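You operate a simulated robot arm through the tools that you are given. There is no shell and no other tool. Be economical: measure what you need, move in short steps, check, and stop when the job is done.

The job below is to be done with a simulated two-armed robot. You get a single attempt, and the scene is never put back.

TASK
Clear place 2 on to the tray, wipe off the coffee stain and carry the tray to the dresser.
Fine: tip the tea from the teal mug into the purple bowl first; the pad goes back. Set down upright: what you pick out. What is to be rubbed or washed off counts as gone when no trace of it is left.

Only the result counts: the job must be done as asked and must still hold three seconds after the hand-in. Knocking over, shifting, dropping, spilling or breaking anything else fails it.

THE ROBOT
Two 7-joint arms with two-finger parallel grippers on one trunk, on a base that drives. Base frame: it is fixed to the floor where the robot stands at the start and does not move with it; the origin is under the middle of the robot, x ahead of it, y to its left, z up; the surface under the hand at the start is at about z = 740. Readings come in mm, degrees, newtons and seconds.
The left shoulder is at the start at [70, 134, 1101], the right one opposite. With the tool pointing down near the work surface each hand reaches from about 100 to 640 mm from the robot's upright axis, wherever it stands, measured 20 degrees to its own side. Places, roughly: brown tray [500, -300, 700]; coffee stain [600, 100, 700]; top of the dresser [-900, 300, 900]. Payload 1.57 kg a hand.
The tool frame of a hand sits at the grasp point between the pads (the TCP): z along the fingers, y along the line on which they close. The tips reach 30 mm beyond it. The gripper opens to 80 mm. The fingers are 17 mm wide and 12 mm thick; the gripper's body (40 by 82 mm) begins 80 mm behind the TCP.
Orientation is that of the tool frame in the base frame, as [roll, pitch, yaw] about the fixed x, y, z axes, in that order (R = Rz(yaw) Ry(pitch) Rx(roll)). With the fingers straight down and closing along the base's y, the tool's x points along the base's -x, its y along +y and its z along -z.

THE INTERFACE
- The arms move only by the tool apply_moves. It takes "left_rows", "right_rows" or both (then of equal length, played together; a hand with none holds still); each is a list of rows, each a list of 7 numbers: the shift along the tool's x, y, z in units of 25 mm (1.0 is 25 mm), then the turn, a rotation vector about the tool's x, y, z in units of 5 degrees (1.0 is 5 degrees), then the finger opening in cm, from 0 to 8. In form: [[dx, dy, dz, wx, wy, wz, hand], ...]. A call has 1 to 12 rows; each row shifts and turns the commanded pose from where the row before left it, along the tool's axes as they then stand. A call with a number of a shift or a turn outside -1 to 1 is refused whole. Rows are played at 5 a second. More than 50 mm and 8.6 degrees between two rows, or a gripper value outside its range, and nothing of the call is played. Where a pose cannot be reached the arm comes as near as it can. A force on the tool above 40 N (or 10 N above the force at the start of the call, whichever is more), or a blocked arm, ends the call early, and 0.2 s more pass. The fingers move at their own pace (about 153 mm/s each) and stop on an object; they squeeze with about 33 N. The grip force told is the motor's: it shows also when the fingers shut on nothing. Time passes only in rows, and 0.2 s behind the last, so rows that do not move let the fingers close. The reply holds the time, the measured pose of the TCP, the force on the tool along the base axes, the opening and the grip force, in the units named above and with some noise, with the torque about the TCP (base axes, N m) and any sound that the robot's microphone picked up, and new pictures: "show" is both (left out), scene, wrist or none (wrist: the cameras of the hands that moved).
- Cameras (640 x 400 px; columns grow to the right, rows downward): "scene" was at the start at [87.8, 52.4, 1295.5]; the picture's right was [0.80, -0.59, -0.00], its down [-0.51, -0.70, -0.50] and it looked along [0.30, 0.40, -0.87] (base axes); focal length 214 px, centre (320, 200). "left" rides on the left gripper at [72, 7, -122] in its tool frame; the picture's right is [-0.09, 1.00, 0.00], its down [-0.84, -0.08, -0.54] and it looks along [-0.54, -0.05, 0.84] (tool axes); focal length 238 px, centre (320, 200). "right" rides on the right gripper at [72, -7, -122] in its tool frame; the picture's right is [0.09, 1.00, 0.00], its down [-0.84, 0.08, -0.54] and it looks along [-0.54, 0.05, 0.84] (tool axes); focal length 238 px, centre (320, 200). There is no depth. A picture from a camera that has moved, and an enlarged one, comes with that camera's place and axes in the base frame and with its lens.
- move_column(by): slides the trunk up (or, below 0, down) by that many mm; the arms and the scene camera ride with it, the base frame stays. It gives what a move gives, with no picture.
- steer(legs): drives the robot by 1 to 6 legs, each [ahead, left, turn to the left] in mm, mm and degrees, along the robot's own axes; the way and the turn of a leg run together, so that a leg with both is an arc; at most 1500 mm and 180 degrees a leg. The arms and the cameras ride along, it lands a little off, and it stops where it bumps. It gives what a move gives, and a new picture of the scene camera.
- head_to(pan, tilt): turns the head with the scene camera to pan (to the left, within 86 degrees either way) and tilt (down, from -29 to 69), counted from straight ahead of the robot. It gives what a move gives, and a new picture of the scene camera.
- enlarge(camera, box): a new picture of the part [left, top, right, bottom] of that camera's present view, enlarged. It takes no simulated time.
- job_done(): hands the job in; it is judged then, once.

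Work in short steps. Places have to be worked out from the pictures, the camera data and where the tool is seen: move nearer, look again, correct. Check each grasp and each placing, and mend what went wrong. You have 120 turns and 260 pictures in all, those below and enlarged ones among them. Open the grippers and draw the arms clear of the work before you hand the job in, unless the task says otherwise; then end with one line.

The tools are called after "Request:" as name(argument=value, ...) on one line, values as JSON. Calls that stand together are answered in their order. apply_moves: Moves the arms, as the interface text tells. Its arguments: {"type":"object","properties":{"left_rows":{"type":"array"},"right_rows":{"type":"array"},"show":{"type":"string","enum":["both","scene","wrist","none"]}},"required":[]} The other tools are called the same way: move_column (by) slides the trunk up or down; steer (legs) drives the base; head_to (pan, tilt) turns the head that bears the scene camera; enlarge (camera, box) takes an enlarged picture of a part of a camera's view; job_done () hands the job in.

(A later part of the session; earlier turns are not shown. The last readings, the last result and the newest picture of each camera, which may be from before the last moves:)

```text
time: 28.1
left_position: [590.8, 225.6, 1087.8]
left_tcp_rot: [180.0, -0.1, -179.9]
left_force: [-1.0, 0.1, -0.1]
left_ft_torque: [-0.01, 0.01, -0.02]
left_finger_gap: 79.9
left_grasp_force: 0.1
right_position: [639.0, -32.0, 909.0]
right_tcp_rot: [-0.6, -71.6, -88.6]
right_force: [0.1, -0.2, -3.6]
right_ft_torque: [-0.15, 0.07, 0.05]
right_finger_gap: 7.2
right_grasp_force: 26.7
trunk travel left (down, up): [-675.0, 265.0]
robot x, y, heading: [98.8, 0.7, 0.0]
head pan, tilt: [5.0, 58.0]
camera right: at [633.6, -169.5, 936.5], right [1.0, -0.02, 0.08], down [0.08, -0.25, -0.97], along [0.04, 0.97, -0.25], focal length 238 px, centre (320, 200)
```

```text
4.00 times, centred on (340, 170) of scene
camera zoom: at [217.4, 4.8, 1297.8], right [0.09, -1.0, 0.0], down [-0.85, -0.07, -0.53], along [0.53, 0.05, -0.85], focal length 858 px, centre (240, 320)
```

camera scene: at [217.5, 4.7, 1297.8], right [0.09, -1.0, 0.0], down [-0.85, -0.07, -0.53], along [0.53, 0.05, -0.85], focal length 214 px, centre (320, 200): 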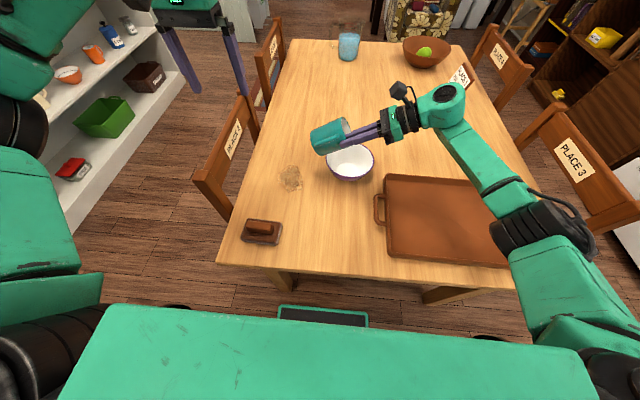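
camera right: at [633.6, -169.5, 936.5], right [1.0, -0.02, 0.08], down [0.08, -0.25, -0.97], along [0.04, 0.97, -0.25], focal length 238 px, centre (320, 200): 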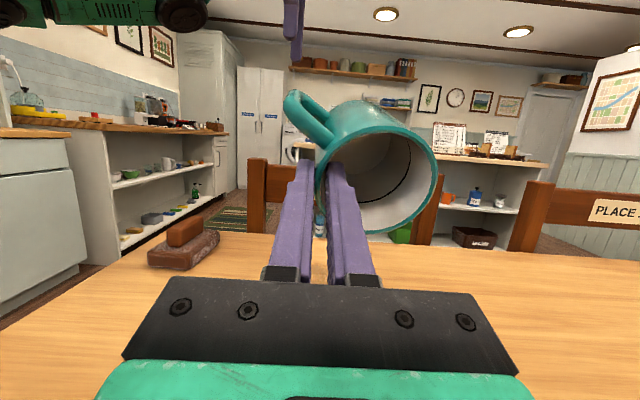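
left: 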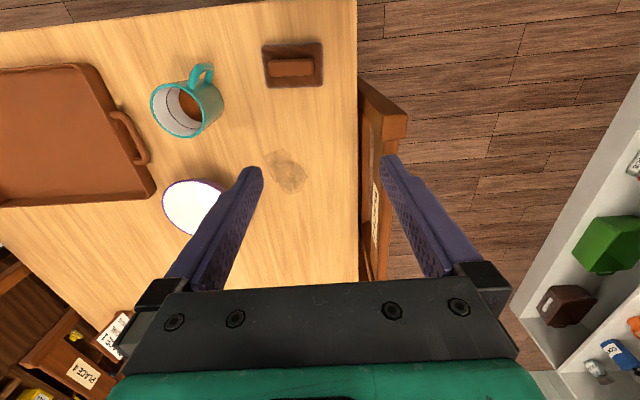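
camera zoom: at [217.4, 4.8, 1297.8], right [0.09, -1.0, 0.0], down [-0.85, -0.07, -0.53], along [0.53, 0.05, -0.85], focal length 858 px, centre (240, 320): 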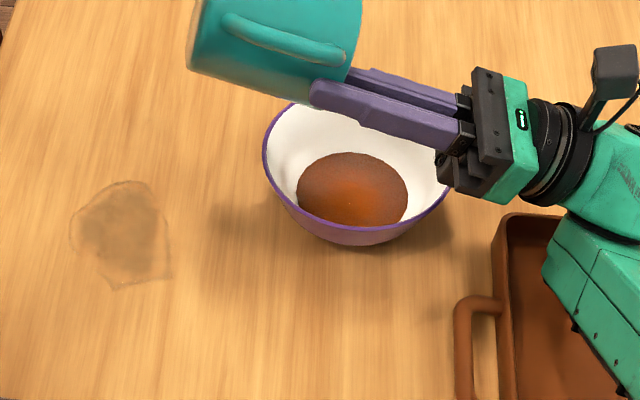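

The mug is empty and the tea sits in the bowl. I raise 50 mm and turn the mug back upright.

Request:
apply_moves(right_rows=[[0.65, 0, 0.2, 0, 0, 0, 0], [0.65, 0, 0.2, 0, 0, 0, 0], [0.65, 0, 0.2, 0, 0, 0, 0], [0.3, 0, 0.1, 0, -1, 0, 0], [0, 0, 0, 0, -1, 0, 0], [0, 0, 0, 0, -1, 0, 0], [0, 0, 0, 0, -1, 0, 0], [0, 0, 0, 0, -1, 0, 0], [0, 0, 0, 0, -1, 0, 0], [0, 0, 0, 0, -1, 0, 0], [0, 0, 0, 0, -1, 0, 0], [0, 0, 0, 0, -1, 0, 0]], show="none")

Request:
apply_moves(right_rows=[[0, 0, 0, 0, -1, 0, 0], [0, 0, 0, 0, -1, 0, 0], [0, 0, 0, 0, -1, 0, 0], [0, 0, 0, 0, -1, 0, 0], [0, 0, 0, 0, -1, 0, 0], [0, 0, 0, 0, -1, 0, 0], [0, 0, 0, 0, -1, 0, 0], [0, 0, 0, 0, -1, 0, 0], [0, 0, 0, 0, -1, 0, 0], [0, 0, 0, 0, -1, 0, 0], [0, 0, 0, 0, -1, 0, 0], [0, 0, 0, 0, 0, 0, 0]], show="both")

```text
time: 30.7
left_position: [590.0, 226.0, 1089.0]
left_tcp_rot: [180.0, 0.0, -179.8]
left_force: [0.2, -0.1, 0.2]
left_ft_torque: [0.02, 0.0, 0.03]
left_finger_gap: 80.0
left_grasp_force: 0.1
right_position: [639.5, -33.0, 966.8]
right_tcp_rot: [-180.0, -64.9, 89.8]
right_force: [0.2, -0.3, -3.1]
right_ft_torque: [-0.13, 0.07, 0.02]
right_finger_gap: 7.1
right_grasp_force: 26.6
trunk travel left (down, up): [-675.0, 265.0]
robot x, y, heading: [98.9, -3.7, -0.2]
head pan, tilt: [5.0, 58.0]
```

```text
time: 33.3
left_position: [590.8, 224.9, 1087.9]
left_tcp_rot: [-180.0, -0.1, -179.9]
left_force: [0.9, -0.7, 0.4]
left_ft_torque: [-0.02, -0.02, 0.0]
left_finger_gap: 80.2
left_grasp_force: 0.0
right_position: [640.1, -33.9, 967.6]
right_tcp_rot: [-179.9, -10.0, 89.9]
right_force: [0.4, 0.6, -2.8]
right_ft_torque: [-0.04, 0.09, 0.02]
right_finger_gap: 6.9
right_grasp_force: 26.8
trunk travel left (down, up): [-675.0, 265.0]
robot x, y, heading: [100.0, 1.5, -0.1]
head pan, tilt: [5.0, 58.0]
camera scene: at [217.5, 4.3, 1297.8], right [0.09, -1.0, 0.0], down [-0.85, -0.07, -0.53], along [0.53, 0.05, -0.85], focal length 214 px, centre (320, 200)
camera right: at [632.0, 15.5, 1097.8], right [1.0, 0.09, 0.02], down [0.08, -0.92, 0.39], along [0.05, -0.39, -0.92], focal length 238 px, centre (320, 200)
```

scene: 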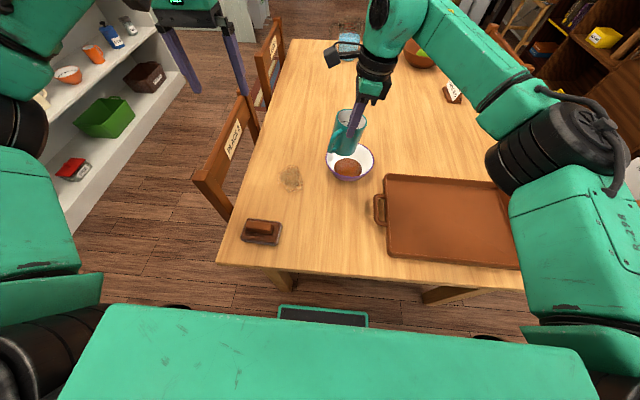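
right: 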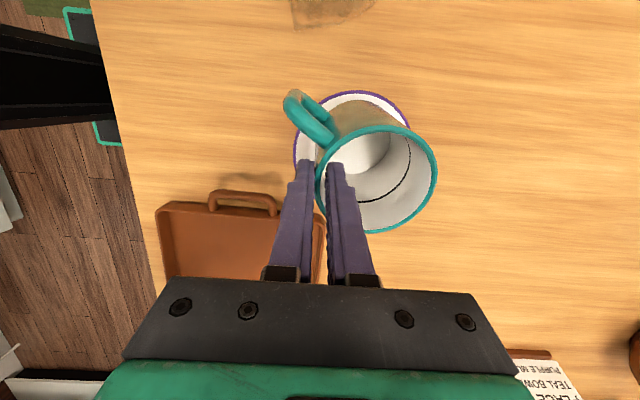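

Mug empty. I finish levelling it and carry it over the tray's far right (mug centre to ≈(525, −445)).

Request:
apply_moves(right_rows=[[0, 0, 0, 0, -1, 0, 0], [0, 0, 0, 0, -1, 0, 0], [-0.9, -0.33, 0, 0, 0, 0, 0], [-0.92, -0.33, 0, 0, 0, 0, 0], [-0.92, -0.33, 0, 0, 0, 0, 0], [-0.92, -0.33, 0, 0, 0, 0, 0], [-0.92, -0.33, 0, 0, 0, 0, 0], [-0.92, -0.33, 0, 0, 0, 0, 0], [-0.92, -0.33, 0, 0, 0, 0, 0], [-0.92, -0.33, 0, 0, 0, 0, 0], [-0.92, -0.33, 0, 0, 0, 0, 0], [-0.92, -0.33, 0, 0, 0, 0, 0]], show="none")

Request:
apply_moves(right_rows=[[-0.92, -0.34, 0, 0, 0, 0, 0], [-0.92, -0.34, 0, 0, 0, 0, 0], [-0.92, -0.34, 0, 0, 0, 0, 0], [-0.92, -0.34, 0, 0, 0, 0, 0], [-0.92, -0.34, 0, 0, 0, 0, 0], [-0.92, -0.34, 0, 0, 0, 0, 0], [-0.92, -0.34, 0, 0, 0, 0, 0], [-0.9, -0.34, 0, 0, 0, 0, 0], [0, 0, 1, 0, 0, 0, 0], [0, 0, 1, 0, 0, 0, 0], [0, 0, 0.7, 0, 0, 0, 0], [0, 0, 0, 0, 0, 0, 0]], show="both")

```text
time: 35.9
left_position: [590.6, 222.5, 1089.0]
left_tcp_rot: [179.9, 0.0, -179.9]
left_force: [-0.7, -0.3, 1.1]
left_ft_torque: [-0.04, -0.03, 0.0]
left_finger_gap: 79.7
left_grasp_force: 0.1
right_position: [557.2, -266.1, 964.7]
right_tcp_rot: [180.0, -0.2, 90.0]
right_force: [0.1, -0.5, -2.9]
right_ft_torque: [0.01, 0.07, 0.02]
right_finger_gap: 7.2
right_grasp_force: 26.4
trunk travel left (down, up): [-675.0, 265.0]
robot x, y, heading: [99.0, -1.1, 0.1]
head pan, tilt: [5.0, 58.0]
```

```text
time: 38.5
left_position: [590.0, 225.7, 1087.1]
left_tcp_rot: [180.0, 0.0, -179.9]
left_force: [-0.2, 0.2, 0.3]
left_ft_torque: [-0.01, -0.02, -0.02]
left_finger_gap: 80.2
left_grasp_force: 0.0
right_position: [486.9, -446.0, 897.3]
right_tcp_rot: [179.9, -0.1, 90.1]
right_force: [0.5, -0.4, -2.6]
right_ft_torque: [-0.04, 0.07, 0.03]
right_finger_gap: 7.0
right_grasp_force: 26.5
trunk travel left (down, up): [-675.0, 265.0]
robot x, y, heading: [99.5, -1.0, 0.2]
head pan, tilt: [5.0, 58.0]
camera scene: at [217.2, 4.4, 1297.8], right [0.09, -1.0, 0.0], down [-0.85, -0.07, -0.53], along [0.53, 0.05, -0.85], focal length 214 px, centre (320, 200)
camera right: at [479.9, -375.1, 1018.4], right [1.0, 0.09, 0.0], down [0.08, -0.84, 0.54], along [0.05, -0.54, -0.84], focal length 238 px, centre (320, 200)
```

scene: 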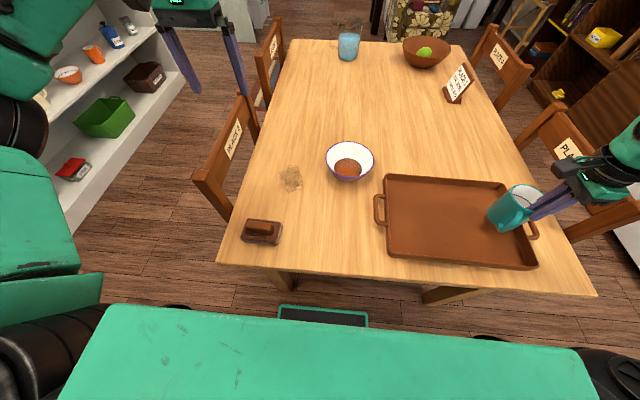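
right: 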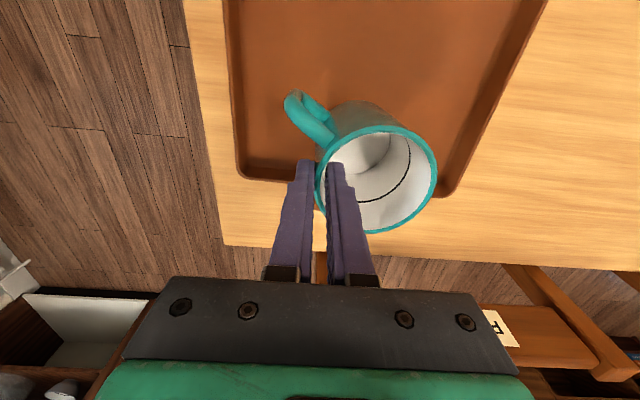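

The mug is over the tray with ~20 mm to the right wall. I lower, slowing near contact (expected TCP z≈853).

Request:
apply_moves(right_rows=[[0.3, 0, 0.5, 0, 0, 0, 0], [0, 0, 0.5, 0, 0, 0, 0], [0, 0, 0.4, 0, 0, 0, 0], [0, 0, 0.12, 0, 0, 0, 0], [0, 0, 0.08, 0, 0, 0, 0], [0, 0, 0, 0, 0, 0, 0]], show="none")

```text
time: 39.9
left_position: [591.0, 224.2, 1087.0]
left_tcp_rot: [-179.9, -0.1, -179.9]
left_force: [-0.9, 0.2, 0.3]
left_ft_torque: [-0.04, 0.0, 0.01]
left_finger_gap: 80.1
left_grasp_force: 0.0
right_position: [488.6, -439.4, 857.9]
right_tcp_rot: [179.9, -0.1, 89.9]
right_force: [-0.2, 0.4, -2.7]
right_ft_torque: [0.0, 0.11, -0.02]
right_finger_gap: 6.8
right_grasp_force: 26.5
trunk travel left (down, up): [-675.0, 265.0]
robot x, y, heading: [96.7, -1.1, 0.0]
head pan, tilt: [5.0, 58.0]
```

No contact yet; I creep down in 2 mm steps.

Request:
apply_moves(right_rows=[[0, 0, 0.08, 0, 0, 0, 0], [0, 0, 0.08, 0, 0, 0, 0], [0, 0, 0, 0, 0, 0, 0]], show="none")

Request:
apply_moves(right_rows=[[0, 0, 0.08, 0, 0, 0, 0], [0, 0, 0, 0, 0, 0, 0]], show="none")

Request:
apply_moves(right_rows=[[0, 0, 0.08, 0, 0, 0, 0], [0, 0, 0, 0, 0, 0, 0]], show="wrist")

```text
time: 40.7
left_position: [591.4, 226.1, 1087.7]
left_tcp_rot: [179.9, -0.1, -179.9]
left_force: [-0.9, -0.1, 0.4]
left_ft_torque: [-0.04, 0.02, 0.01]
left_finger_gap: 80.2
left_grasp_force: 0.0
right_position: [488.6, -439.3, 855.1]
right_tcp_rot: [-179.9, -0.1, 90.0]
right_force: [0.2, 0.5, -3.5]
right_ft_torque: [-0.02, 0.07, -0.03]
right_finger_gap: 6.9
right_grasp_force: 27.3
trunk travel left (down, up): [-675.0, 265.0]
robot x, y, heading: [99.6, 2.0, -0.0]
head pan, tilt: [5.0, 58.0]
```

```text
time: 41.3
left_position: [589.9, 226.2, 1088.2]
left_tcp_rot: [-180.0, 0.1, -179.9]
left_force: [-0.6, -0.4, -0.9]
left_ft_torque: [0.01, 0.01, 0.03]
left_finger_gap: 79.9
left_grasp_force: 0.0
right_position: [489.5, -438.7, 853.3]
right_tcp_rot: [179.9, -0.1, 89.9]
right_force: [0.7, 0.0, -0.1]
right_ft_torque: [0.04, -0.13, 0.02]
right_finger_gap: 7.1
right_grasp_force: 26.3
trunk travel left (down, up): [-675.0, 265.0]
robot x, y, heading: [100.6, -0.8, 0.0]
head pan, tilt: [5.0, 58.0]
```

```text
time: 41.9
left_position: [589.6, 227.1, 1089.6]
left_tcp_rot: [-179.9, 0.0, -179.9]
left_force: [0.4, 0.3, 0.6]
left_ft_torque: [-0.01, 0.02, -0.02]
left_finger_gap: 80.2
left_grasp_force: 0.1
right_position: [487.6, -438.8, 853.2]
right_tcp_rot: [179.8, 0.1, 89.8]
right_force: [-1.4, -1.1, 8.1]
right_ft_torque: [0.05, -0.38, 0.0]
right_finger_gap: 6.9
right_grasp_force: 26.7
trunk travel left (down, up): [-675.0, 265.0]
robot x, y, heading: [100.5, 1.5, 0.0]
head pan, tilt: [5.0, 58.0]
camera right: at [480.0, -367.1, 973.3], right [1.0, 0.09, 0.0], down [0.07, -0.84, 0.54], along [0.05, -0.54, -0.84], focal length 238 px, centre (320, 200)
```

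right: 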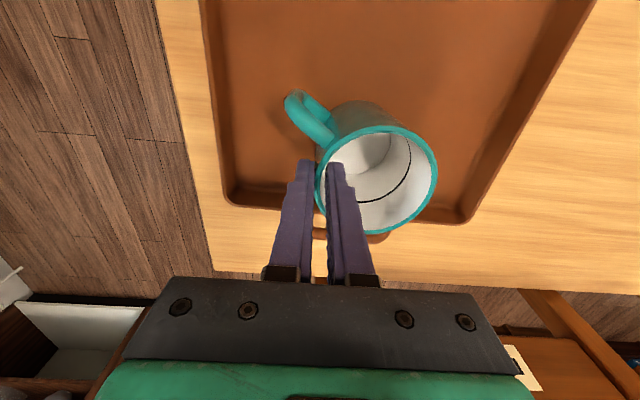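

Contact (8 N). I back off a hair, open gently and rise straight up.

Request:
apply_moves(right_rows=[[0, 0, -0.06, 0, 0, 0, 0], [0, 0, 0, 0, 0, 0, 1.5], [0, 0, 0, 0, 0, 0, 3], [0, 0, 0, 0, 0, 0, 3], [0, 0, -1, 0, 0, 0, 3], [0, 0, -1, 0, 0, 0, 3], [0, 0, -1, 0, 0, 0, 3], [0, 0, -1, 0, 0, 0, 3], [0, 0, -1, 0, 0, 0, 4], [0, 0, -1, 0, 0, 0, 4]], show="both")

```text
time: 44.1
left_position: [589.4, 225.1, 1087.6]
left_tcp_rot: [-179.9, 0.0, -179.9]
left_force: [-0.4, 1.4, 0.3]
left_ft_torque: [-0.02, 0.04, -0.01]
left_finger_gap: 80.0
left_grasp_force: 0.0
right_position: [487.7, -437.8, 1003.6]
right_tcp_rot: [180.0, 0.0, 90.0]
right_force: [0.6, -0.4, -0.2]
right_ft_torque: [-0.02, -0.01, -0.04]
right_finger_gap: 40.2
right_grasp_force: 0.0
trunk travel left (down, up): [-675.0, 265.0]
robot x, y, heading: [102.6, 1.9, 0.1]
head pan, tilt: [5.0, 58.0]
camera scene: at [216.8, 5.2, 1297.8], right [0.09, -1.0, 0.0], down [-0.84, -0.07, -0.53], along [0.53, 0.05, -0.85], focal length 214 px, centre (320, 200)
camera right: at [480.3, -366.3, 1124.9], right [1.0, 0.09, 0.0], down [0.08, -0.84, 0.54], along [0.05, -0.54, -0.84], focal length 238 px, centre (320, 200)
```

scene: 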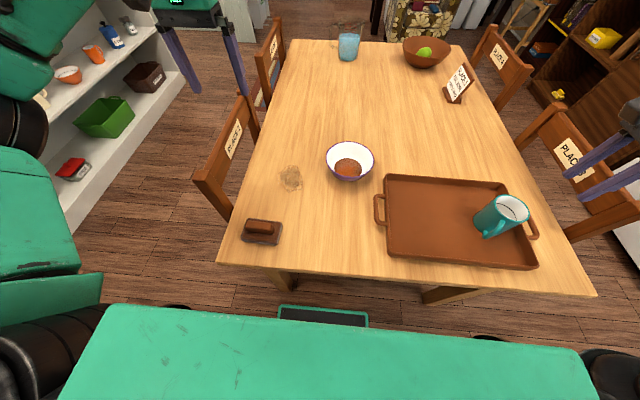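
right: 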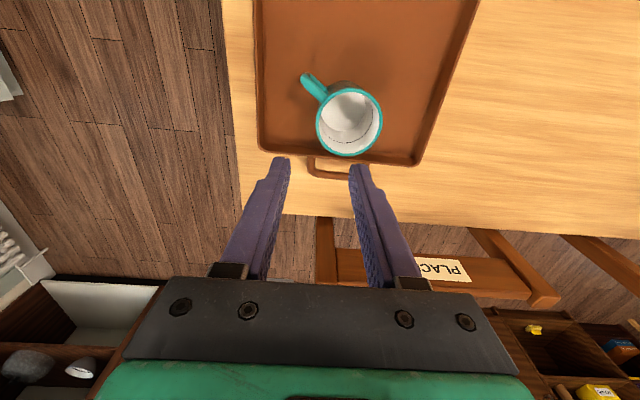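

Mug is set upright on the tray. Next the stain: the left hand turns to yaw −90° and lowers to fetch the pad, while the right hand turns back.

Request:
apply_moves(left_rows=[[0, 0, 0.4, 0, 0, -1, 6], [0, 0, 0.4, 0, 0, -1, 6], [0, 0, 0.4, 0, 0, -1, 6], [0, 0, 0.4, 0, 0, -1, 6], [0, 0, 0.4, 0, 0, -1, 6], [0, 0, 0.4, 0, 0, -1, 6], [0, 0, 0.4, 0, 0, -1, 6], [0, 0, 0.4, 0, 0, -1, 6], [0, 0, 0.4, 0, 0, -1, 6], [0, 0, 0.4, 0, 0, -1, 6], [0, 0, 0.4, 0, 0, -1, 6], [0, 0, 0.4, 0, 0, -1, 6]], right_rows=[[0, 0, 0, 0, 0, -1, 4], [0, 0, 0, 0, 0, -1, 4], [0, 0, 0, 0, 0, -1, 4], [0, 0, 0, 0, 0, -1, 4], [0, 0, 0, 0, 0, -1, 4], [0, 0, 0, 0, 0, -1, 4], [0, 0, 0, 0, 0, -1, 4], [0, 0, 0, 0, 0, -1, 4], [0, 0, 0, 0, 0, -1, 4], [0, 0, 0, 0, 0, -1, 4], [0, 0, 0, 0, 0, -1, 4], [0, 0, 0, 0, 0, -1, 4]], show="none")

Request:
apply_moves(left_rows=[[0, 0, 0, 0, 0, -1, 6], [0, 0, 0, 0, 0, -1, 6], [0, 0, 0, 0, 0, -1, 6], [0, 0, 0, 0, 0, -1, 6], [0, 0, 0, 0, 0, -1, 6], [0, 0, 0, 0, 0, -1, 6], [0.25, 1, 0, 0, 0, 0, 6], [0.25, 1, 0, 0, 0, 0, 6], [0.25, 1, 0, 0, 0, 0, 6], [0.25, 1, 0, 0, 0, 0, 6], [0.25, 1, 0, 0, 0, 0, 6], [0.25, 1, 0, 0, 0, 0, 6]], right_rows=[[0, 0, 0, 0, 0, -1, 4], [0, 0, 0, 0, 0, -1, 4], [0, 0, 0, 0, 0, -1, 4], [0, 0, 0, 0, 0, -1, 4], [0, 0, 0, 0, 0, -1, 4], [0, 0, 0, 0, 0, -1, 4], [0, 0, 0, 0, 0, 0, 4], [0, 0, 0, 0, 0, 0, 4], [0, 0, 0, 0, 0, 0, 4], [0, 0, 0, 0, 0, 0, 4], [0, 0, 0, 0, 0, 0, 4], [0, 0, 0, 0, 0, 0, 4]], show="both")

```text
time: 46.7
left_position: [590.9, 225.4, 968.9]
left_tcp_rot: [179.9, 0.1, -119.9]
left_force: [-0.3, 0.3, 0.0]
left_ft_torque: [0.0, 0.0, -0.03]
left_finger_gap: 60.0
left_grasp_force: 0.0
right_position: [487.3, -439.1, 1002.2]
right_tcp_rot: [179.9, 0.0, 150.0]
right_force: [-0.4, -0.9, 0.0]
right_ft_torque: [0.0, 0.02, -0.01]
right_finger_gap: 40.0
right_grasp_force: 0.0
trunk travel left (down, up): [-675.0, 265.0]
robot x, y, heading: [104.5, -3.5, -0.2]
head pan, tilt: [5.0, 58.0]
```

```text
time: 49.3
left_position: [441.0, 186.7, 967.7]
left_tcp_rot: [180.0, -0.1, -89.9]
left_force: [-0.3, -0.7, 0.0]
left_ft_torque: [-0.03, -0.03, 0.0]
left_finger_gap: 60.1
left_grasp_force: 0.1
right_position: [479.9, -381.3, 1001.5]
right_tcp_rot: [180.0, 0.1, 179.7]
right_force: [1.0, 0.1, 0.0]
right_ft_torque: [0.02, 0.0, 0.01]
right_finger_gap: 40.1
right_grasp_force: 0.0
right hand out of reach, approached as far as the arm can: row 4, 5, 6
trunk travel left (down, up): [-675.0, 265.0]
robot x, y, heading: [101.6, 2.5, -0.1]
head pan, tilt: [5.0, 58.0]
camera scene: at [215.9, 4.6, 1297.9], right [0.09, -1.0, 0.0], down [-0.84, -0.07, -0.53], along [0.53, 0.05, -0.85], focal length 214 px, centre (320, 200)
camera right: at [407.5, -388.0, 1123.0], right [-0.09, 1.0, 0.0], down [0.84, 0.07, 0.54], along [0.54, 0.05, -0.84], focal length 238 px, centre (320, 200)
camera left: at [434.4, 115.1, 1089.8], right [-1.0, 0.09, 0.0], down [0.08, 0.84, 0.54], along [0.05, 0.54, -0.84], focal length 238 px, centre (320, 200)
```

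scene: 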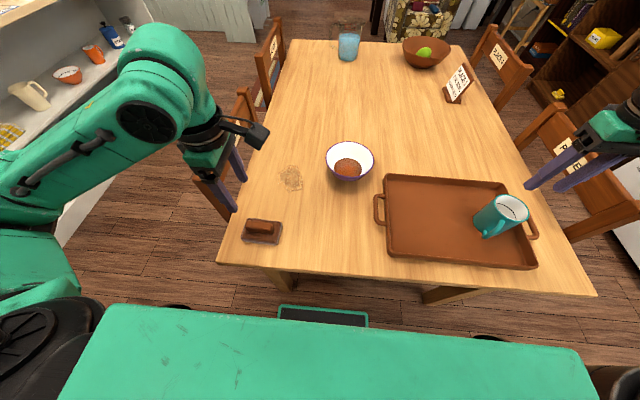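
right: 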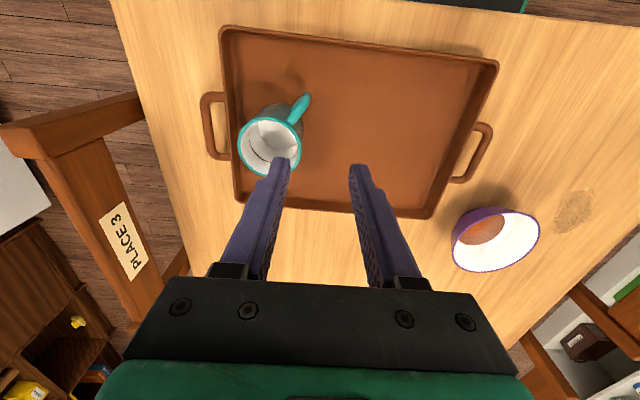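
left: 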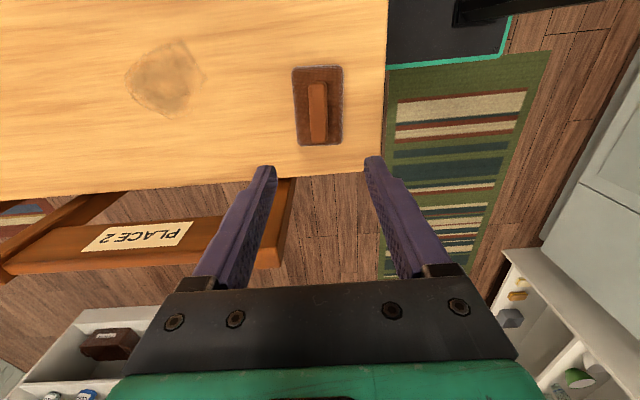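

Pad handle judged at (443, 183), aligned with y. I lower to z≈850 and look again.

Request:
apply_moves(left_rows=[[0.1, -0.08, 1, 0, 0, 0, 6], [0, 0, 1, 0, 0, 0, 6], [0, 0, 1, 0, 0, 0, 6], [0, 0, 1, 0, 0, 0, 6], [0, 0, 0.7, 0, 0, 0, 6], [0, 0, 0, 0, 0, 0, 6]], show="wrist")

Request:
enlarge(camera="scene", box=[200, 150, 320, 260])

```text
time: 50.7
left_position: [443.8, 185.9, 852.3]
left_tcp_rot: [-180.0, -0.1, -89.9]
left_force: [-0.7, 0.3, 0.0]
left_ft_torque: [0.02, 0.01, 0.01]
left_finger_gap: 60.1
left_grasp_force: 0.0
right_position: [481.3, -382.2, 1002.6]
right_tcp_rot: [179.9, 0.1, 179.7]
right_force: [-0.2, -0.2, -0.2]
right_ft_torque: [0.03, 0.01, 0.01]
right_finger_gap: 39.8
right_grasp_force: 0.1
trunk travel left (down, up): [-675.0, 265.0]
robot x, y, heading: [99.5, -0.3, -0.3]
head pan, tilt: [5.0, 58.0]
camera left: at [437.2, 113.7, 973.5], right [-1.0, 0.09, 0.0], down [0.08, 0.84, 0.54], along [0.05, 0.54, -0.84], focal length 238 px, centre (320, 200)
```

left: 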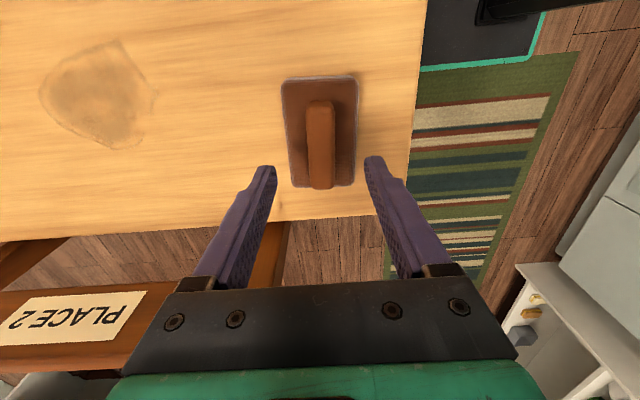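

```text
3.64 times, centred on (260, 205) of scene
camera zoom: at [216.8, 4.6, 1297.8], right [0.09, -1.0, 0.0], down [-0.84, -0.07, -0.53], along [0.53, 0.05, -0.85], focal length 780 px, centre (538, 182)
```

zoom: 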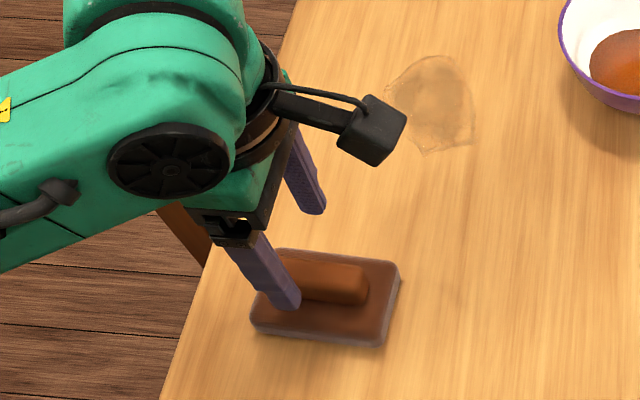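

I shift to the handle's middle and go down to z≈797 watching force.

Request:
apply_moves(left_rows=[[0.24, 0, 0.6, 0, 0, 0, 6], [0, 0, 0.6, 0, 0, 0, 6], [0, 0, 0.5, 0, 0, 0, 6], [0, 0, 0.3, 0, 0, 0, 6], [0, 0, 0.2, 0, 0, 0, 6], [0, 0, 0, 0, 0, 0, 6]], show="wrist")

Request:
enlarge(camera="scene", box=[200, 150, 320, 260])

```text
time: 52.1
left_position: [443.0, 179.0, 797.7]
left_tcp_rot: [-179.8, 0.0, -89.9]
left_force: [1.4, 2.8, 16.2]
left_ft_torque: [0.06, 0.25, -0.04]
left_finger_gap: 59.4
left_grasp_force: 0.1
right_position: [479.8, -381.7, 1003.4]
right_tcp_rot: [-180.0, 0.3, 179.7]
right_force: [0.5, -0.2, -0.2]
right_ft_torque: [0.02, 0.01, 0.0]
right_finger_gap: 39.9
right_grasp_force: 0.0
trunk travel left (down, up): [-675.0, 265.0]
robot x, y, heading: [96.4, -0.8, 0.2]
head pan, tilt: [5.0, 58.0]
camera left: at [436.3, 107.1, 919.6], right [-1.0, 0.09, 0.0], down [0.07, 0.84, 0.54], along [0.05, 0.54, -0.84], focal length 238 px, centre (320, 200)
```

left: 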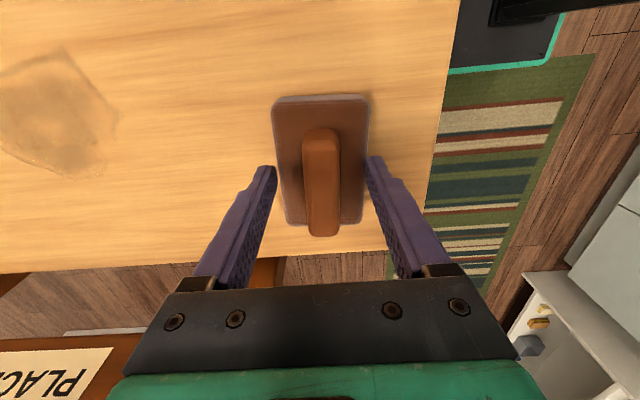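

```text
3.64 times, centred on (260, 205) of scene
camera zoom: at [215.2, 4.3, 1298.3], right [0.09, -1.0, 0.0], down [-0.84, -0.07, -0.53], along [0.53, 0.05, -0.85], focal length 780 px, centre (538, 182)
```

zoom: 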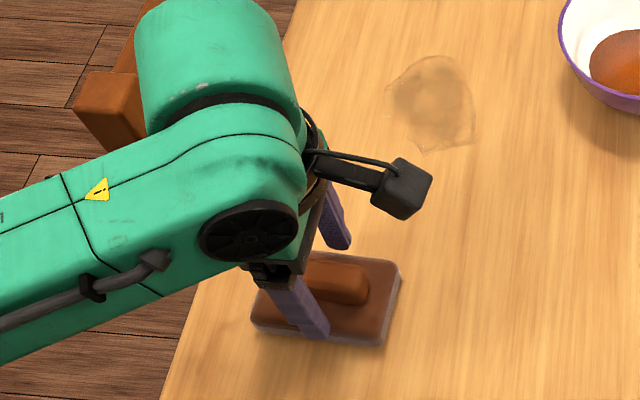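

The fingertips touch the pad base (16 N), so its top is at z≈768. I raise 3 mm and close.

Request:
apply_moves(left_rows=[[0, 0, -0.15, 0, 0, 0, 6], [0, 0, 0, 0, 0, 0, 3], [0, 0, 0, 0, 0, 0, 0], [0, 0, 0, 0, 0, 0, 0], [0, 0, 0, 0, 0, 0, 0]], show="wrist")

```text
time: 53.3
left_position: [443.4, 178.3, 801.7]
left_tcp_rot: [179.9, 0.1, -89.9]
left_force: [-0.3, -0.4, 0.2]
left_ft_torque: [0.02, 0.02, -0.01]
left_finger_gap: 20.8
left_grasp_force: 32.9
right_position: [480.8, -382.1, 1002.1]
right_tcp_rot: [-180.0, 0.1, 179.7]
right_force: [-0.8, 1.0, -0.1]
right_ft_torque: [0.03, 0.02, -0.01]
right_finger_gap: 39.9
right_grasp_force: 0.1
trunk travel left (down, up): [-675.0, 265.0]
robot x, y, heading: [100.5, -1.9, 0.3]
head pan, tilt: [5.0, 58.0]
camera left: at [436.8, 107.0, 922.3], right [-1.0, 0.09, 0.0], down [0.08, 0.84, 0.54], along [0.05, 0.54, -0.84], focal length 238 px, centre (320, 200)
```

left: 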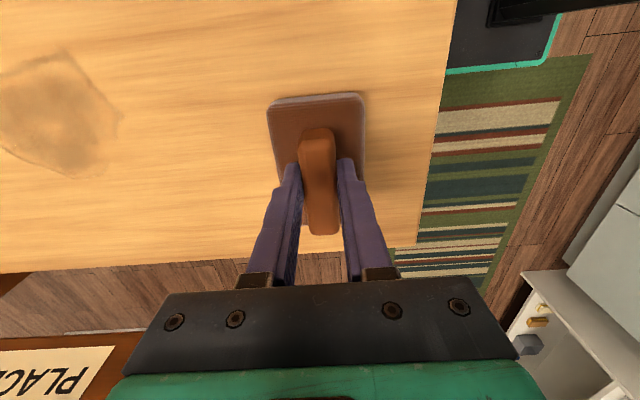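

Pad gripped (home TCP: 443.4, 178.3, 801.7). I lift it 15 mm and carry it to the near edge of the stain (x≈580, y≈144), stain judged x 588–694, y 97–183.

Request:
apply_moves(left_rows=[[0, 0, -0.6, 0, 0, 0, 0], [0.2, -0.8, 0, 0, 0, 0, 0], [0.2, -0.8, 0, 0, 0, 0, 0], [0.24, -0.8, 0, 0, 0, 0, 0], [0.24, -0.8, 0, 0, 0, 0, 0], [0.24, -0.8, 0, 0, 0, 0, 0], [0.24, -0.8, 0, 0, 0, 0, 0], [0, -0.7, 0, 0, 0, 0, 0], [0, 0, 0, 0, 0, 0, 0]], show="both")

```text
time: 55.3
left_position: [579.0, 143.7, 814.3]
left_tcp_rot: [-180.0, 0.0, -90.0]
left_force: [0.7, 0.5, -0.5]
left_ft_torque: [0.0, -0.02, 0.01]
left_finger_gap: 20.7
left_grasp_force: 32.7
right_position: [480.3, -382.4, 1002.6]
right_tcp_rot: [-179.9, 0.0, 179.7]
right_force: [0.4, 0.2, 0.7]
right_ft_torque: [-0.02, -0.01, 0.03]
right_finger_gap: 40.1
right_grasp_force: 0.2
trunk travel left (down, up): [-675.0, 265.0]
robot x, y, heading: [101.8, -0.3, -0.0]
head pan, tilt: [5.0, 58.0]
camera scene: at [216.5, 4.9, 1297.9], right [0.09, -1.0, 0.0], down [-0.84, -0.07, -0.53], along [0.53, 0.05, -0.85], focal length 214 px, centre (320, 200)
camera left: at [573.3, 72.1, 936.1], right [-1.0, 0.09, 0.0], down [0.08, 0.84, 0.54], along [0.05, 0.54, -0.84], focal length 238 px, centre (320, 200)
```

scene: 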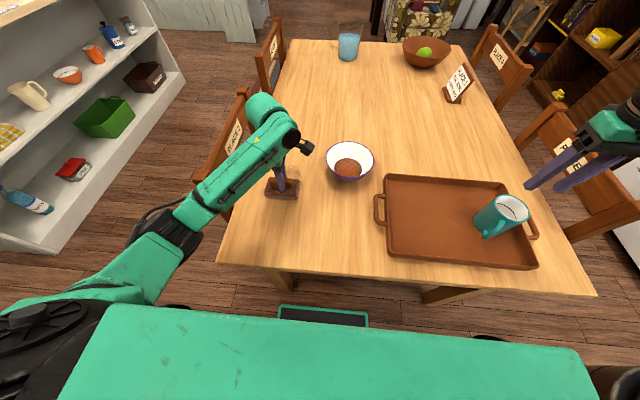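
left: 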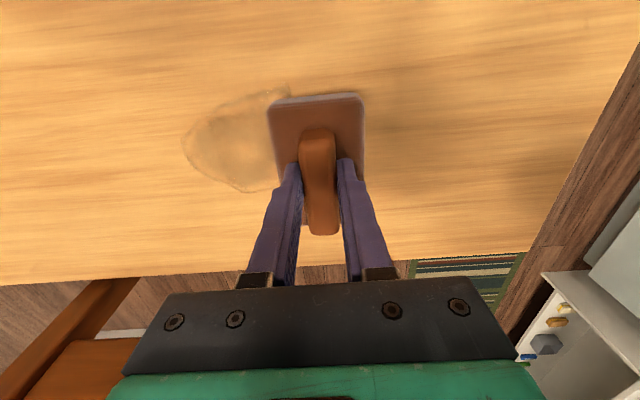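

Far edge of stain at x≈695, y 90–180. I lower the pad on to the table with light pressure.

Request:
apply_moves(left_rows=[[0.08, 0, 0.3, 0, 0, 0, 0], [0, 0, 0.2, 0, 0, 0, 0], [0, 0, 0.08, 0, 0, 0, 0], [0, 0, 0.08, 0, 0, 0, 0], [0, 0, 0, 0, 0, 0, 0]], show="none")

```text
time: 56.5
left_position: [579.8, 143.9, 799.0]
left_tcp_rot: [-179.8, 0.0, -89.9]
left_force: [3.7, -0.2, 11.9]
left_ft_torque: [0.15, 0.08, -0.03]
left_finger_gap: 20.7
left_grasp_force: 32.4
right_position: [479.6, -382.5, 1003.3]
right_tcp_rot: [180.0, 0.2, 179.7]
right_force: [-0.7, -0.1, -0.2]
right_ft_torque: [0.02, -0.02, 0.0]
right_finger_gap: 40.1
right_grasp_force: 0.0
trunk travel left (down, up): [-675.0, 265.0]
robot x, y, heading: [97.4, 2.2, -0.2]
head pan, tilt: [5.0, 58.0]
```

12 N of pressure. I rub forward over the stain and back.

Request:
apply_moves(left_rows=[[0, -0.5, 0, 0, 0, 0, 0], [0, -0.8, 0, 0, 0, 0, 0], [0, -0.8, 0, 0, 0, 0, 0], [0, -0.8, 0, 0, 0, 0, 0], [0, -0.8, 0, 0, 0, 0, 0], [0, -0.6, 0, 0, 0, 0, 0], [0.4, 0, 0, 0, 0, 0, 0], [0, 0.8, 0, 0, 0, 0, 0], [0, 0.8, 0, 0, 0, 0, 0], [0, 0.8, 0, 0, 0, 0, 0], [0, 0.8, 0, 0, 0, 0, 0], [0, 0.8, 0, 0, 0, 0, 0]], show="both")

```text
time: 59.1
left_position: [587.4, 134.1, 799.4]
left_tcp_rot: [-179.8, 0.0, -89.9]
left_force: [3.9, 3.7, 10.2]
left_ft_torque: [0.17, 0.09, -0.13]
left_finger_gap: 21.0
left_grasp_force: 33.0
right_position: [479.9, -379.9, 1003.1]
right_tcp_rot: [-179.9, 0.2, 179.8]
right_force: [-0.5, -0.4, 0.1]
right_ft_torque: [-0.04, 0.0, 0.03]
right_finger_gap: 39.9
right_grasp_force: 0.1
trunk travel left (down, up): [-675.0, 265.0]
robot x, y, heading: [99.3, 0.1, -0.2]
head pan, tilt: [5.0, 58.0]
camera scene: at [215.3, 5.9, 1298.2], right [0.09, -1.0, 0.0], down [-0.84, -0.07, -0.53], along [0.53, 0.05, -0.85], focal length 214 px, centre (320, 200)
camera left: at [580.1, 61.8, 921.2], right [-1.0, 0.09, 0.0], down [0.07, 0.84, 0.54], along [0.05, 0.54, -0.84], focal length 238 px, centre (320, 200)
```

scene: 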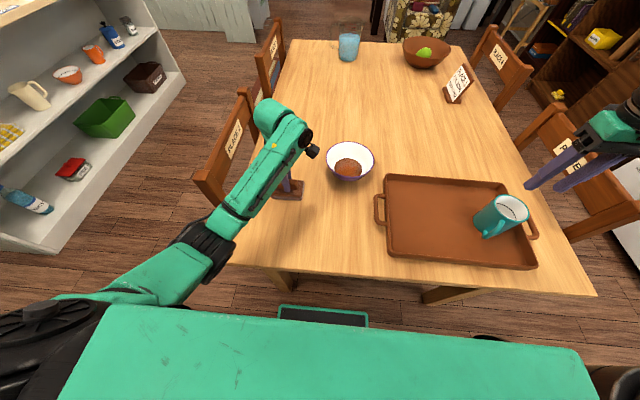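
left: 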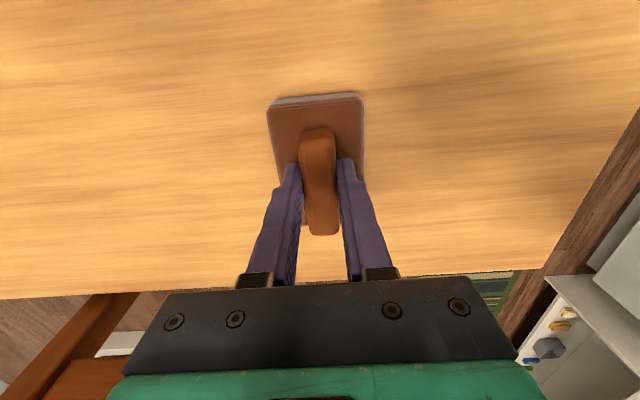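

It looks gone already; I add passes shifted to both sides and nearer, to leave no trace.

Request:
apply_moves(left_rows=[[0, 0.7, 0, 0, 0, 0, 0], [-0.8, 0, 0, 0, 0, 0, 0], [-0.2, -1, 0, 0, 0, 0, 0], [0, -1, 0, 0, 0, 0, 0], [0, -1, 0, 0, 0, 0, 0], [0, -1, 0, 0, 0, 0, 0], [0, -1, 0, 0, 0, 0, 0], [0, -0.6, 0, 0, 0, 0, 0], [0.9, 0, 0, 0, 0, 0, 0], [0.6, 0, 0, 0, 0, 0, 0], [0, 1, 0, 0, 0, 0, 0], [0, 1, 0, 0, 0, 0, 0]], show="none")

Request:
apply_moves(left_rows=[[0, 1, 0, 0, 0, 0, 0], [0, 1, 0, 0, 0, 0, 0], [0, 1, 0, 0, 0, 0, 0], [0, 0, -0.6, 0, 0, 0, 0], [-0.3, 1, -0.5, 0, 0, 0, 0], [-0.3, 1, 0, 0, 0, 0, 0], [-0.3, 1, 0, 0, 0, 0, 0], [-0.3, 1, 0, 0, 0, 0, 0], [0, 0, 0, 0, 0, 0, 0]], show="both")

Request:
enlarge(camera="scene", box=[210, 110, 370, 260])

```text
time: 61.5
left_position: [693.4, 106.7, 799.1]
left_tcp_rot: [179.9, -0.1, -92.6]
left_force: [-4.5, 1.1, 8.9]
left_ft_torque: [-0.04, -0.03, -0.03]
left_finger_gap: 20.7
left_grasp_force: 33.1
left hand out of reach, approached as far as the arm can: row 8, 9, 11
right_position: [479.7, -382.0, 1003.2]
right_tcp_rot: [-179.9, 0.3, 179.6]
right_force: [0.6, 0.8, -0.4]
right_ft_torque: [0.02, -0.01, -0.01]
right_finger_gap: 39.7
right_grasp_force: 0.1
trunk travel left (down, up): [-675.0, 265.0]
robot x, y, heading: [99.7, -3.1, -0.2]
head pan, tilt: [5.0, 58.0]
stopped in row 12 (left hand): the force on the tool passed its limit at 51 N (the readings are from after the stop); the commanded pose is now the measured one
```

```text
time: 63.5
left_position: [521.3, 144.0, 827.0]
left_tcp_rot: [179.6, -0.1, -92.6]
left_force: [-0.6, -0.5, 0.2]
left_ft_torque: [0.04, 0.0, 0.0]
left_finger_gap: 21.0
left_grasp_force: 33.0
right_position: [481.1, -381.9, 1001.7]
right_tcp_rot: [179.9, 0.1, 179.7]
right_force: [0.3, -0.1, 0.0]
right_ft_torque: [-0.01, 0.0, 0.04]
right_finger_gap: 39.8
right_grasp_force: 0.0
trunk travel left (down, up): [-675.0, 265.0]
robot x, y, heading: [99.6, 0.9, 0.1]
head pan, tilt: [5.0, 58.0]
camera scene: at [217.6, 4.2, 1297.8], right [0.09, -1.0, 0.0], down [-0.85, -0.07, -0.53], along [0.53, 0.05, -0.85], focal length 214 px, centre (320, 200)
camera left: at [512.8, 72.4, 949.6], right [-0.99, 0.14, 0.01], down [0.12, 0.83, 0.54], along [0.07, 0.54, -0.84], focal length 238 px, centre (320, 200)
```

scene: 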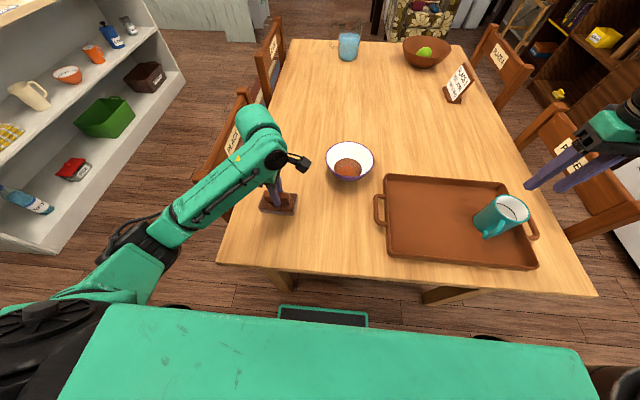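
left: 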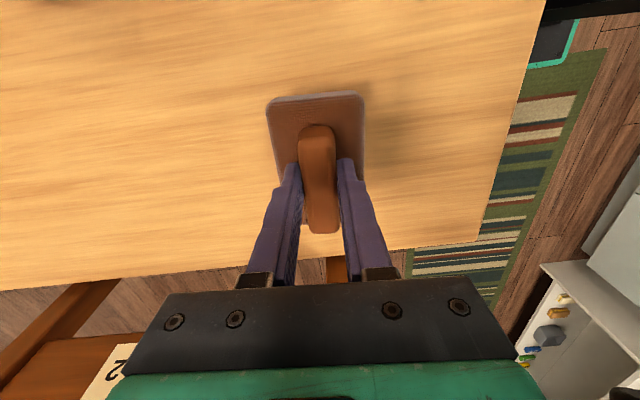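

```text
2.67 times, centred on (290, 185) of scene
camera zoom: at [217.6, 4.2, 1297.8], right [0.09, -1.0, 0.0], down [-0.85, -0.07, -0.53], along [0.53, 0.05, -0.85], focal length 572 px, centre (400, 240)
```

zoom: 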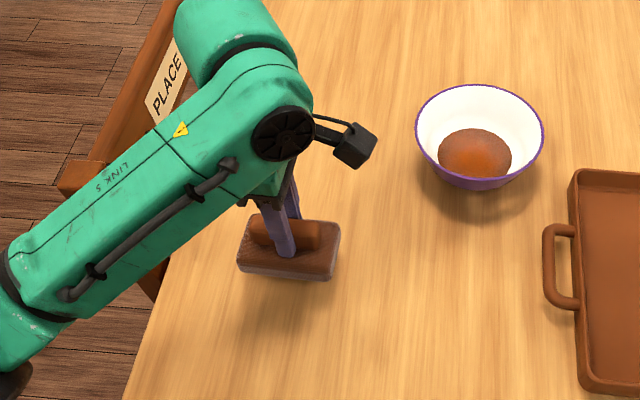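

No stain visible. I take the pad back to its home position, correcting the 2.6° yaw.

Request:
apply_moves(left_rows=[[0, 0, 0, 0, 0, -0.52, 0], [-0.34, 0.78, 0, 0, 0, 0, 0], [-0.34, 0.78, 0, 0, 0, 0, 0], [-0.34, 0.78, 0, 0, 0, 0, 0], [-0.34, 0.78, 0, 0, 0, 0, 0], [0, 0, 0.5, 0, 0, 0, 0], [0, 0, 0.3, 0, 0, 0, 0], [0, 0, 0, 0, 0, 0, 0]], show="none")

```text
time: 65.3
left_position: [442.8, 179.6, 808.8]
left_tcp_rot: [179.6, -0.1, -90.0]
left_force: [-1.1, 0.3, -0.2]
left_ft_torque: [-0.01, 0.03, 0.01]
left_finger_gap: 20.9
left_grasp_force: 32.7
right_position: [480.9, -381.1, 1002.9]
right_tcp_rot: [-179.9, 0.1, 179.7]
right_force: [0.7, -0.7, 0.3]
right_ft_torque: [-0.02, -0.03, 0.0]
right_finger_gap: 40.1
right_grasp_force: 0.1
trunk travel left (down, up): [-675.0, 265.0]
robot x, y, heading: [100.9, -5.0, 0.3]
head pan, tilt: [5.0, 58.0]
```

Request:
apply_moves(left_rows=[[0.03, 0, 0.12, 0, 0, 0, 0], [0, 0, 0.12, 0, 0, 0, 0], [0, 0, 0.06, 0, 0, 0, 0], [0, 0, 0, 0, 0, 0, 0]], show="none")

```text
time: 66.3
left_position: [443.7, 178.7, 800.2]
left_tcp_rot: [179.8, -0.1, -89.9]
left_force: [0.3, -0.3, 2.7]
left_ft_torque: [0.02, -0.09, -0.02]
left_finger_gap: 21.0
left_grasp_force: 33.5
right_position: [481.5, -381.6, 1002.2]
right_tcp_rot: [180.0, 0.0, 179.6]
right_force: [0.5, -0.1, -0.3]
right_ft_torque: [0.05, 0.01, 0.0]
right_finger_gap: 40.2
right_grasp_force: 0.1
trunk travel left (down, up): [-675.0, 265.0]
robot x, y, heading: [102.6, -0.3, -0.1]
head pan, tilt: [5.0, 58.0]
```

The pad touches down at its home; I release, rise and turn the left hand back.

Request:
apply_moves(left_rows=[[0, 0, 0, 0, 0, 0, 3.5], [0, 0, 0, 0, 0, 0, 5], [0, 0, -0.5, 0, 0, 0, 5], [0, 0, -1, 0, 0, 0, 5], [0, 0, -1, 0, 0, 0, 5], [0, 0, -1, 0, 0, 0, 5], [0, 0, -1, 0, 0, 0, 5], [0, 0, -1, 0, 0, 0, 5], [0, 0, -1, 0, 0, 0, 5], [0, 0, -1, 0, 0, 0, 5], [0, 0, -1, 0, 0, 0, 5], [0, 0, 0, 0, 0, 1, 4]], show="none")

Request:
apply_moves(left_rows=[[0, 0, 0, 0, 0, 1, 4], [0, 0, 0, 0, 0, 1, 4], [0, 0, 0, 0, 0, 1, 4], [0, 0, 0, 0, 0, 1, 4], [0, 0, 0, 0, 0, 1, 4], [0, 0, 0, 0, 0, 1, 4], [0, 0, 0, 0, 0, 1, 4], [0, 0, 0, 0, 0, 1, 4], [0, 0, 0, 0, 0, 1, 4], [0, 0, 0, 0, 0, 1, 4], [0, 0, 0, 0, 0, 1, 4], [0, 0, 0, 0, 0, 1, 4]], show="none")

Request:
apply_moves(left_rows=[[0, 0, 0, 0, 0, 1, 4], [0, 0, 0, 0, 0, 1, 4], [0, 0, 0, 0, 0, 1, 4], [0, 0, 0, 0, 0, 1, 4], [0, 0, 0, 0, 0, 1, 4]], show="both")

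```text
time: 68.9
left_position: [443.8, 178.1, 1011.9]
left_tcp_rot: [179.5, -0.1, -94.9]
left_force: [0.0, -0.7, -0.1]
left_ft_torque: [0.02, 0.0, 0.0]
left_finger_gap: 39.9
left_grasp_force: 0.1
right_position: [481.1, -381.0, 1002.3]
right_tcp_rot: [-179.9, 0.1, 179.6]
right_force: [-0.2, 0.7, 0.6]
right_ft_torque: [0.01, -0.03, -0.01]
right_finger_gap: 40.1
right_grasp_force: 0.1
trunk travel left (down, up): [-675.0, 265.0]
robot x, y, heading: [103.5, -0.5, -0.1]
head pan, tilt: [5.0, 58.0]
```

```text
time: 71.5
left_position: [445.0, 177.6, 1011.5]
left_tcp_rot: [179.9, -0.5, -155.0]
left_force: [0.9, -0.4, -0.3]
left_ft_torque: [0.02, 0.0, 0.0]
left_finger_gap: 40.1
left_grasp_force: 0.2
right_position: [481.5, -381.9, 1002.1]
right_tcp_rot: [-180.0, 0.1, 179.8]
right_force: [0.5, 0.1, -0.6]
right_ft_torque: [-0.03, 0.03, 0.01]
right_finger_gap: 39.9
right_grasp_force: 0.0
trunk travel left (down, up): [-675.0, 265.0]
robot x, y, heading: [98.8, 1.3, 0.1]
head pan, tilt: [5.0, 58.0]
```

```text
time: 72.7
left_position: [445.3, 178.9, 1011.3]
left_tcp_rot: [-180.0, -0.5, 179.9]
left_force: [0.0, 0.6, -0.5]
left_ft_torque: [-0.04, 0.04, -0.01]
left_finger_gap: 40.0
left_grasp_force: 0.0
right_position: [481.4, -380.8, 1003.7]
right_tcp_rot: [-180.0, 0.1, 179.7]
right_force: [0.2, 0.3, -0.3]
right_ft_torque: [-0.02, -0.01, 0.02]
right_finger_gap: 40.0
right_grasp_force: 0.0
trunk travel left (down, up): [-675.0, 265.0]
robot x, y, heading: [102.3, -2.6, -0.2]
head pan, tilt: [5.0, 58.0]
camera scene: at [216.9, 4.8, 1297.8], right [0.09, -1.0, 0.0], down [-0.84, -0.07, -0.53], along [0.53, 0.05, -0.85], focal length 214 px, centre (320, 200)
camera left: at [375.2, 184.7, 1134.1], right [0.09, 1.0, 0.0], down [0.84, -0.08, 0.54], along [0.53, -0.05, -0.84], focal length 238 px, centre (320, 200)
```

scene: 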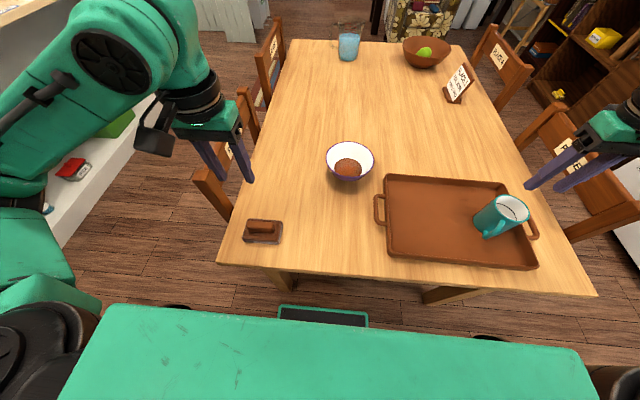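
left: 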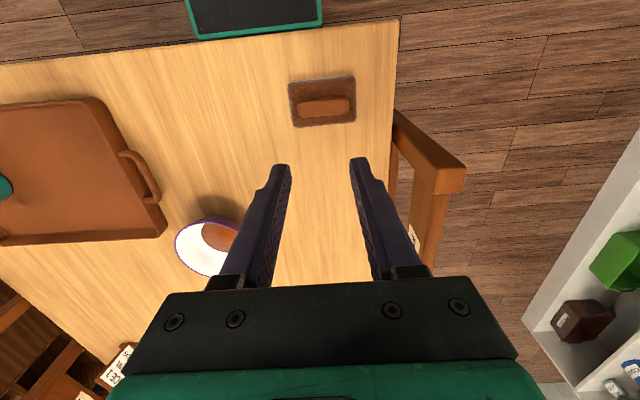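

Pad back, stain gone as far as visible. I drive 150 mm to the right so the bowl's path is centred for both arms, and check the stain area enlarged.

Request:
steer(legs=[[0, -150, 0]])

Request:
enlarge(camera="scene", box=[210, 110, 370, 250])

```text
time: 74.1
left_position: [445.9, 28.2, 1011.3]
left_tcp_rot: [-179.9, -0.3, -179.7]
left_force: [-0.2, 0.9, 0.8]
left_ft_torque: [-0.03, 0.0, 0.03]
left_finger_gap: 39.8
left_grasp_force: 0.0
right_position: [482.6, -530.8, 1003.0]
right_tcp_rot: [-179.9, 0.1, 179.9]
right_force: [0.6, 0.6, 0.8]
right_ft_torque: [-0.03, -0.04, -0.01]
right_finger_gap: 40.0
right_grasp_force: 0.0
trunk travel left (down, up): [-675.0, 265.0]
robot x, y, heading: [103.2, -154.0, 0.3]
head pan, tilt: [5.0, 58.0]
camera scene: at [217.1, -145.6, 1297.8], right [0.09, -1.0, 0.0], down [-0.84, -0.08, -0.53], along [0.53, 0.05, -0.85], focal length 214 px, centre (320, 200)
```

scene: 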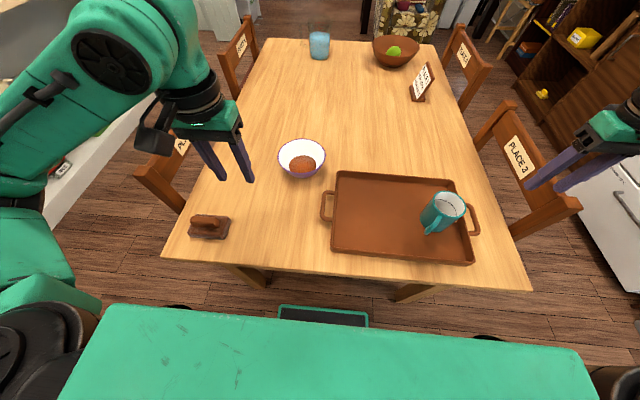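

```text
2.86 times, centred on (290, 180) of scene
camera zoom: at [217.1, -145.6, 1297.8], right [0.09, -1.0, 0.0], down [-0.84, -0.08, -0.53], along [0.53, 0.05, -0.85], focal length 613 px, centre (406, 257)
```

zoom: 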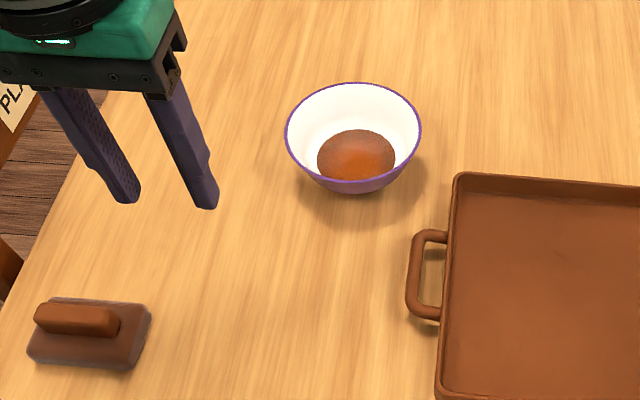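

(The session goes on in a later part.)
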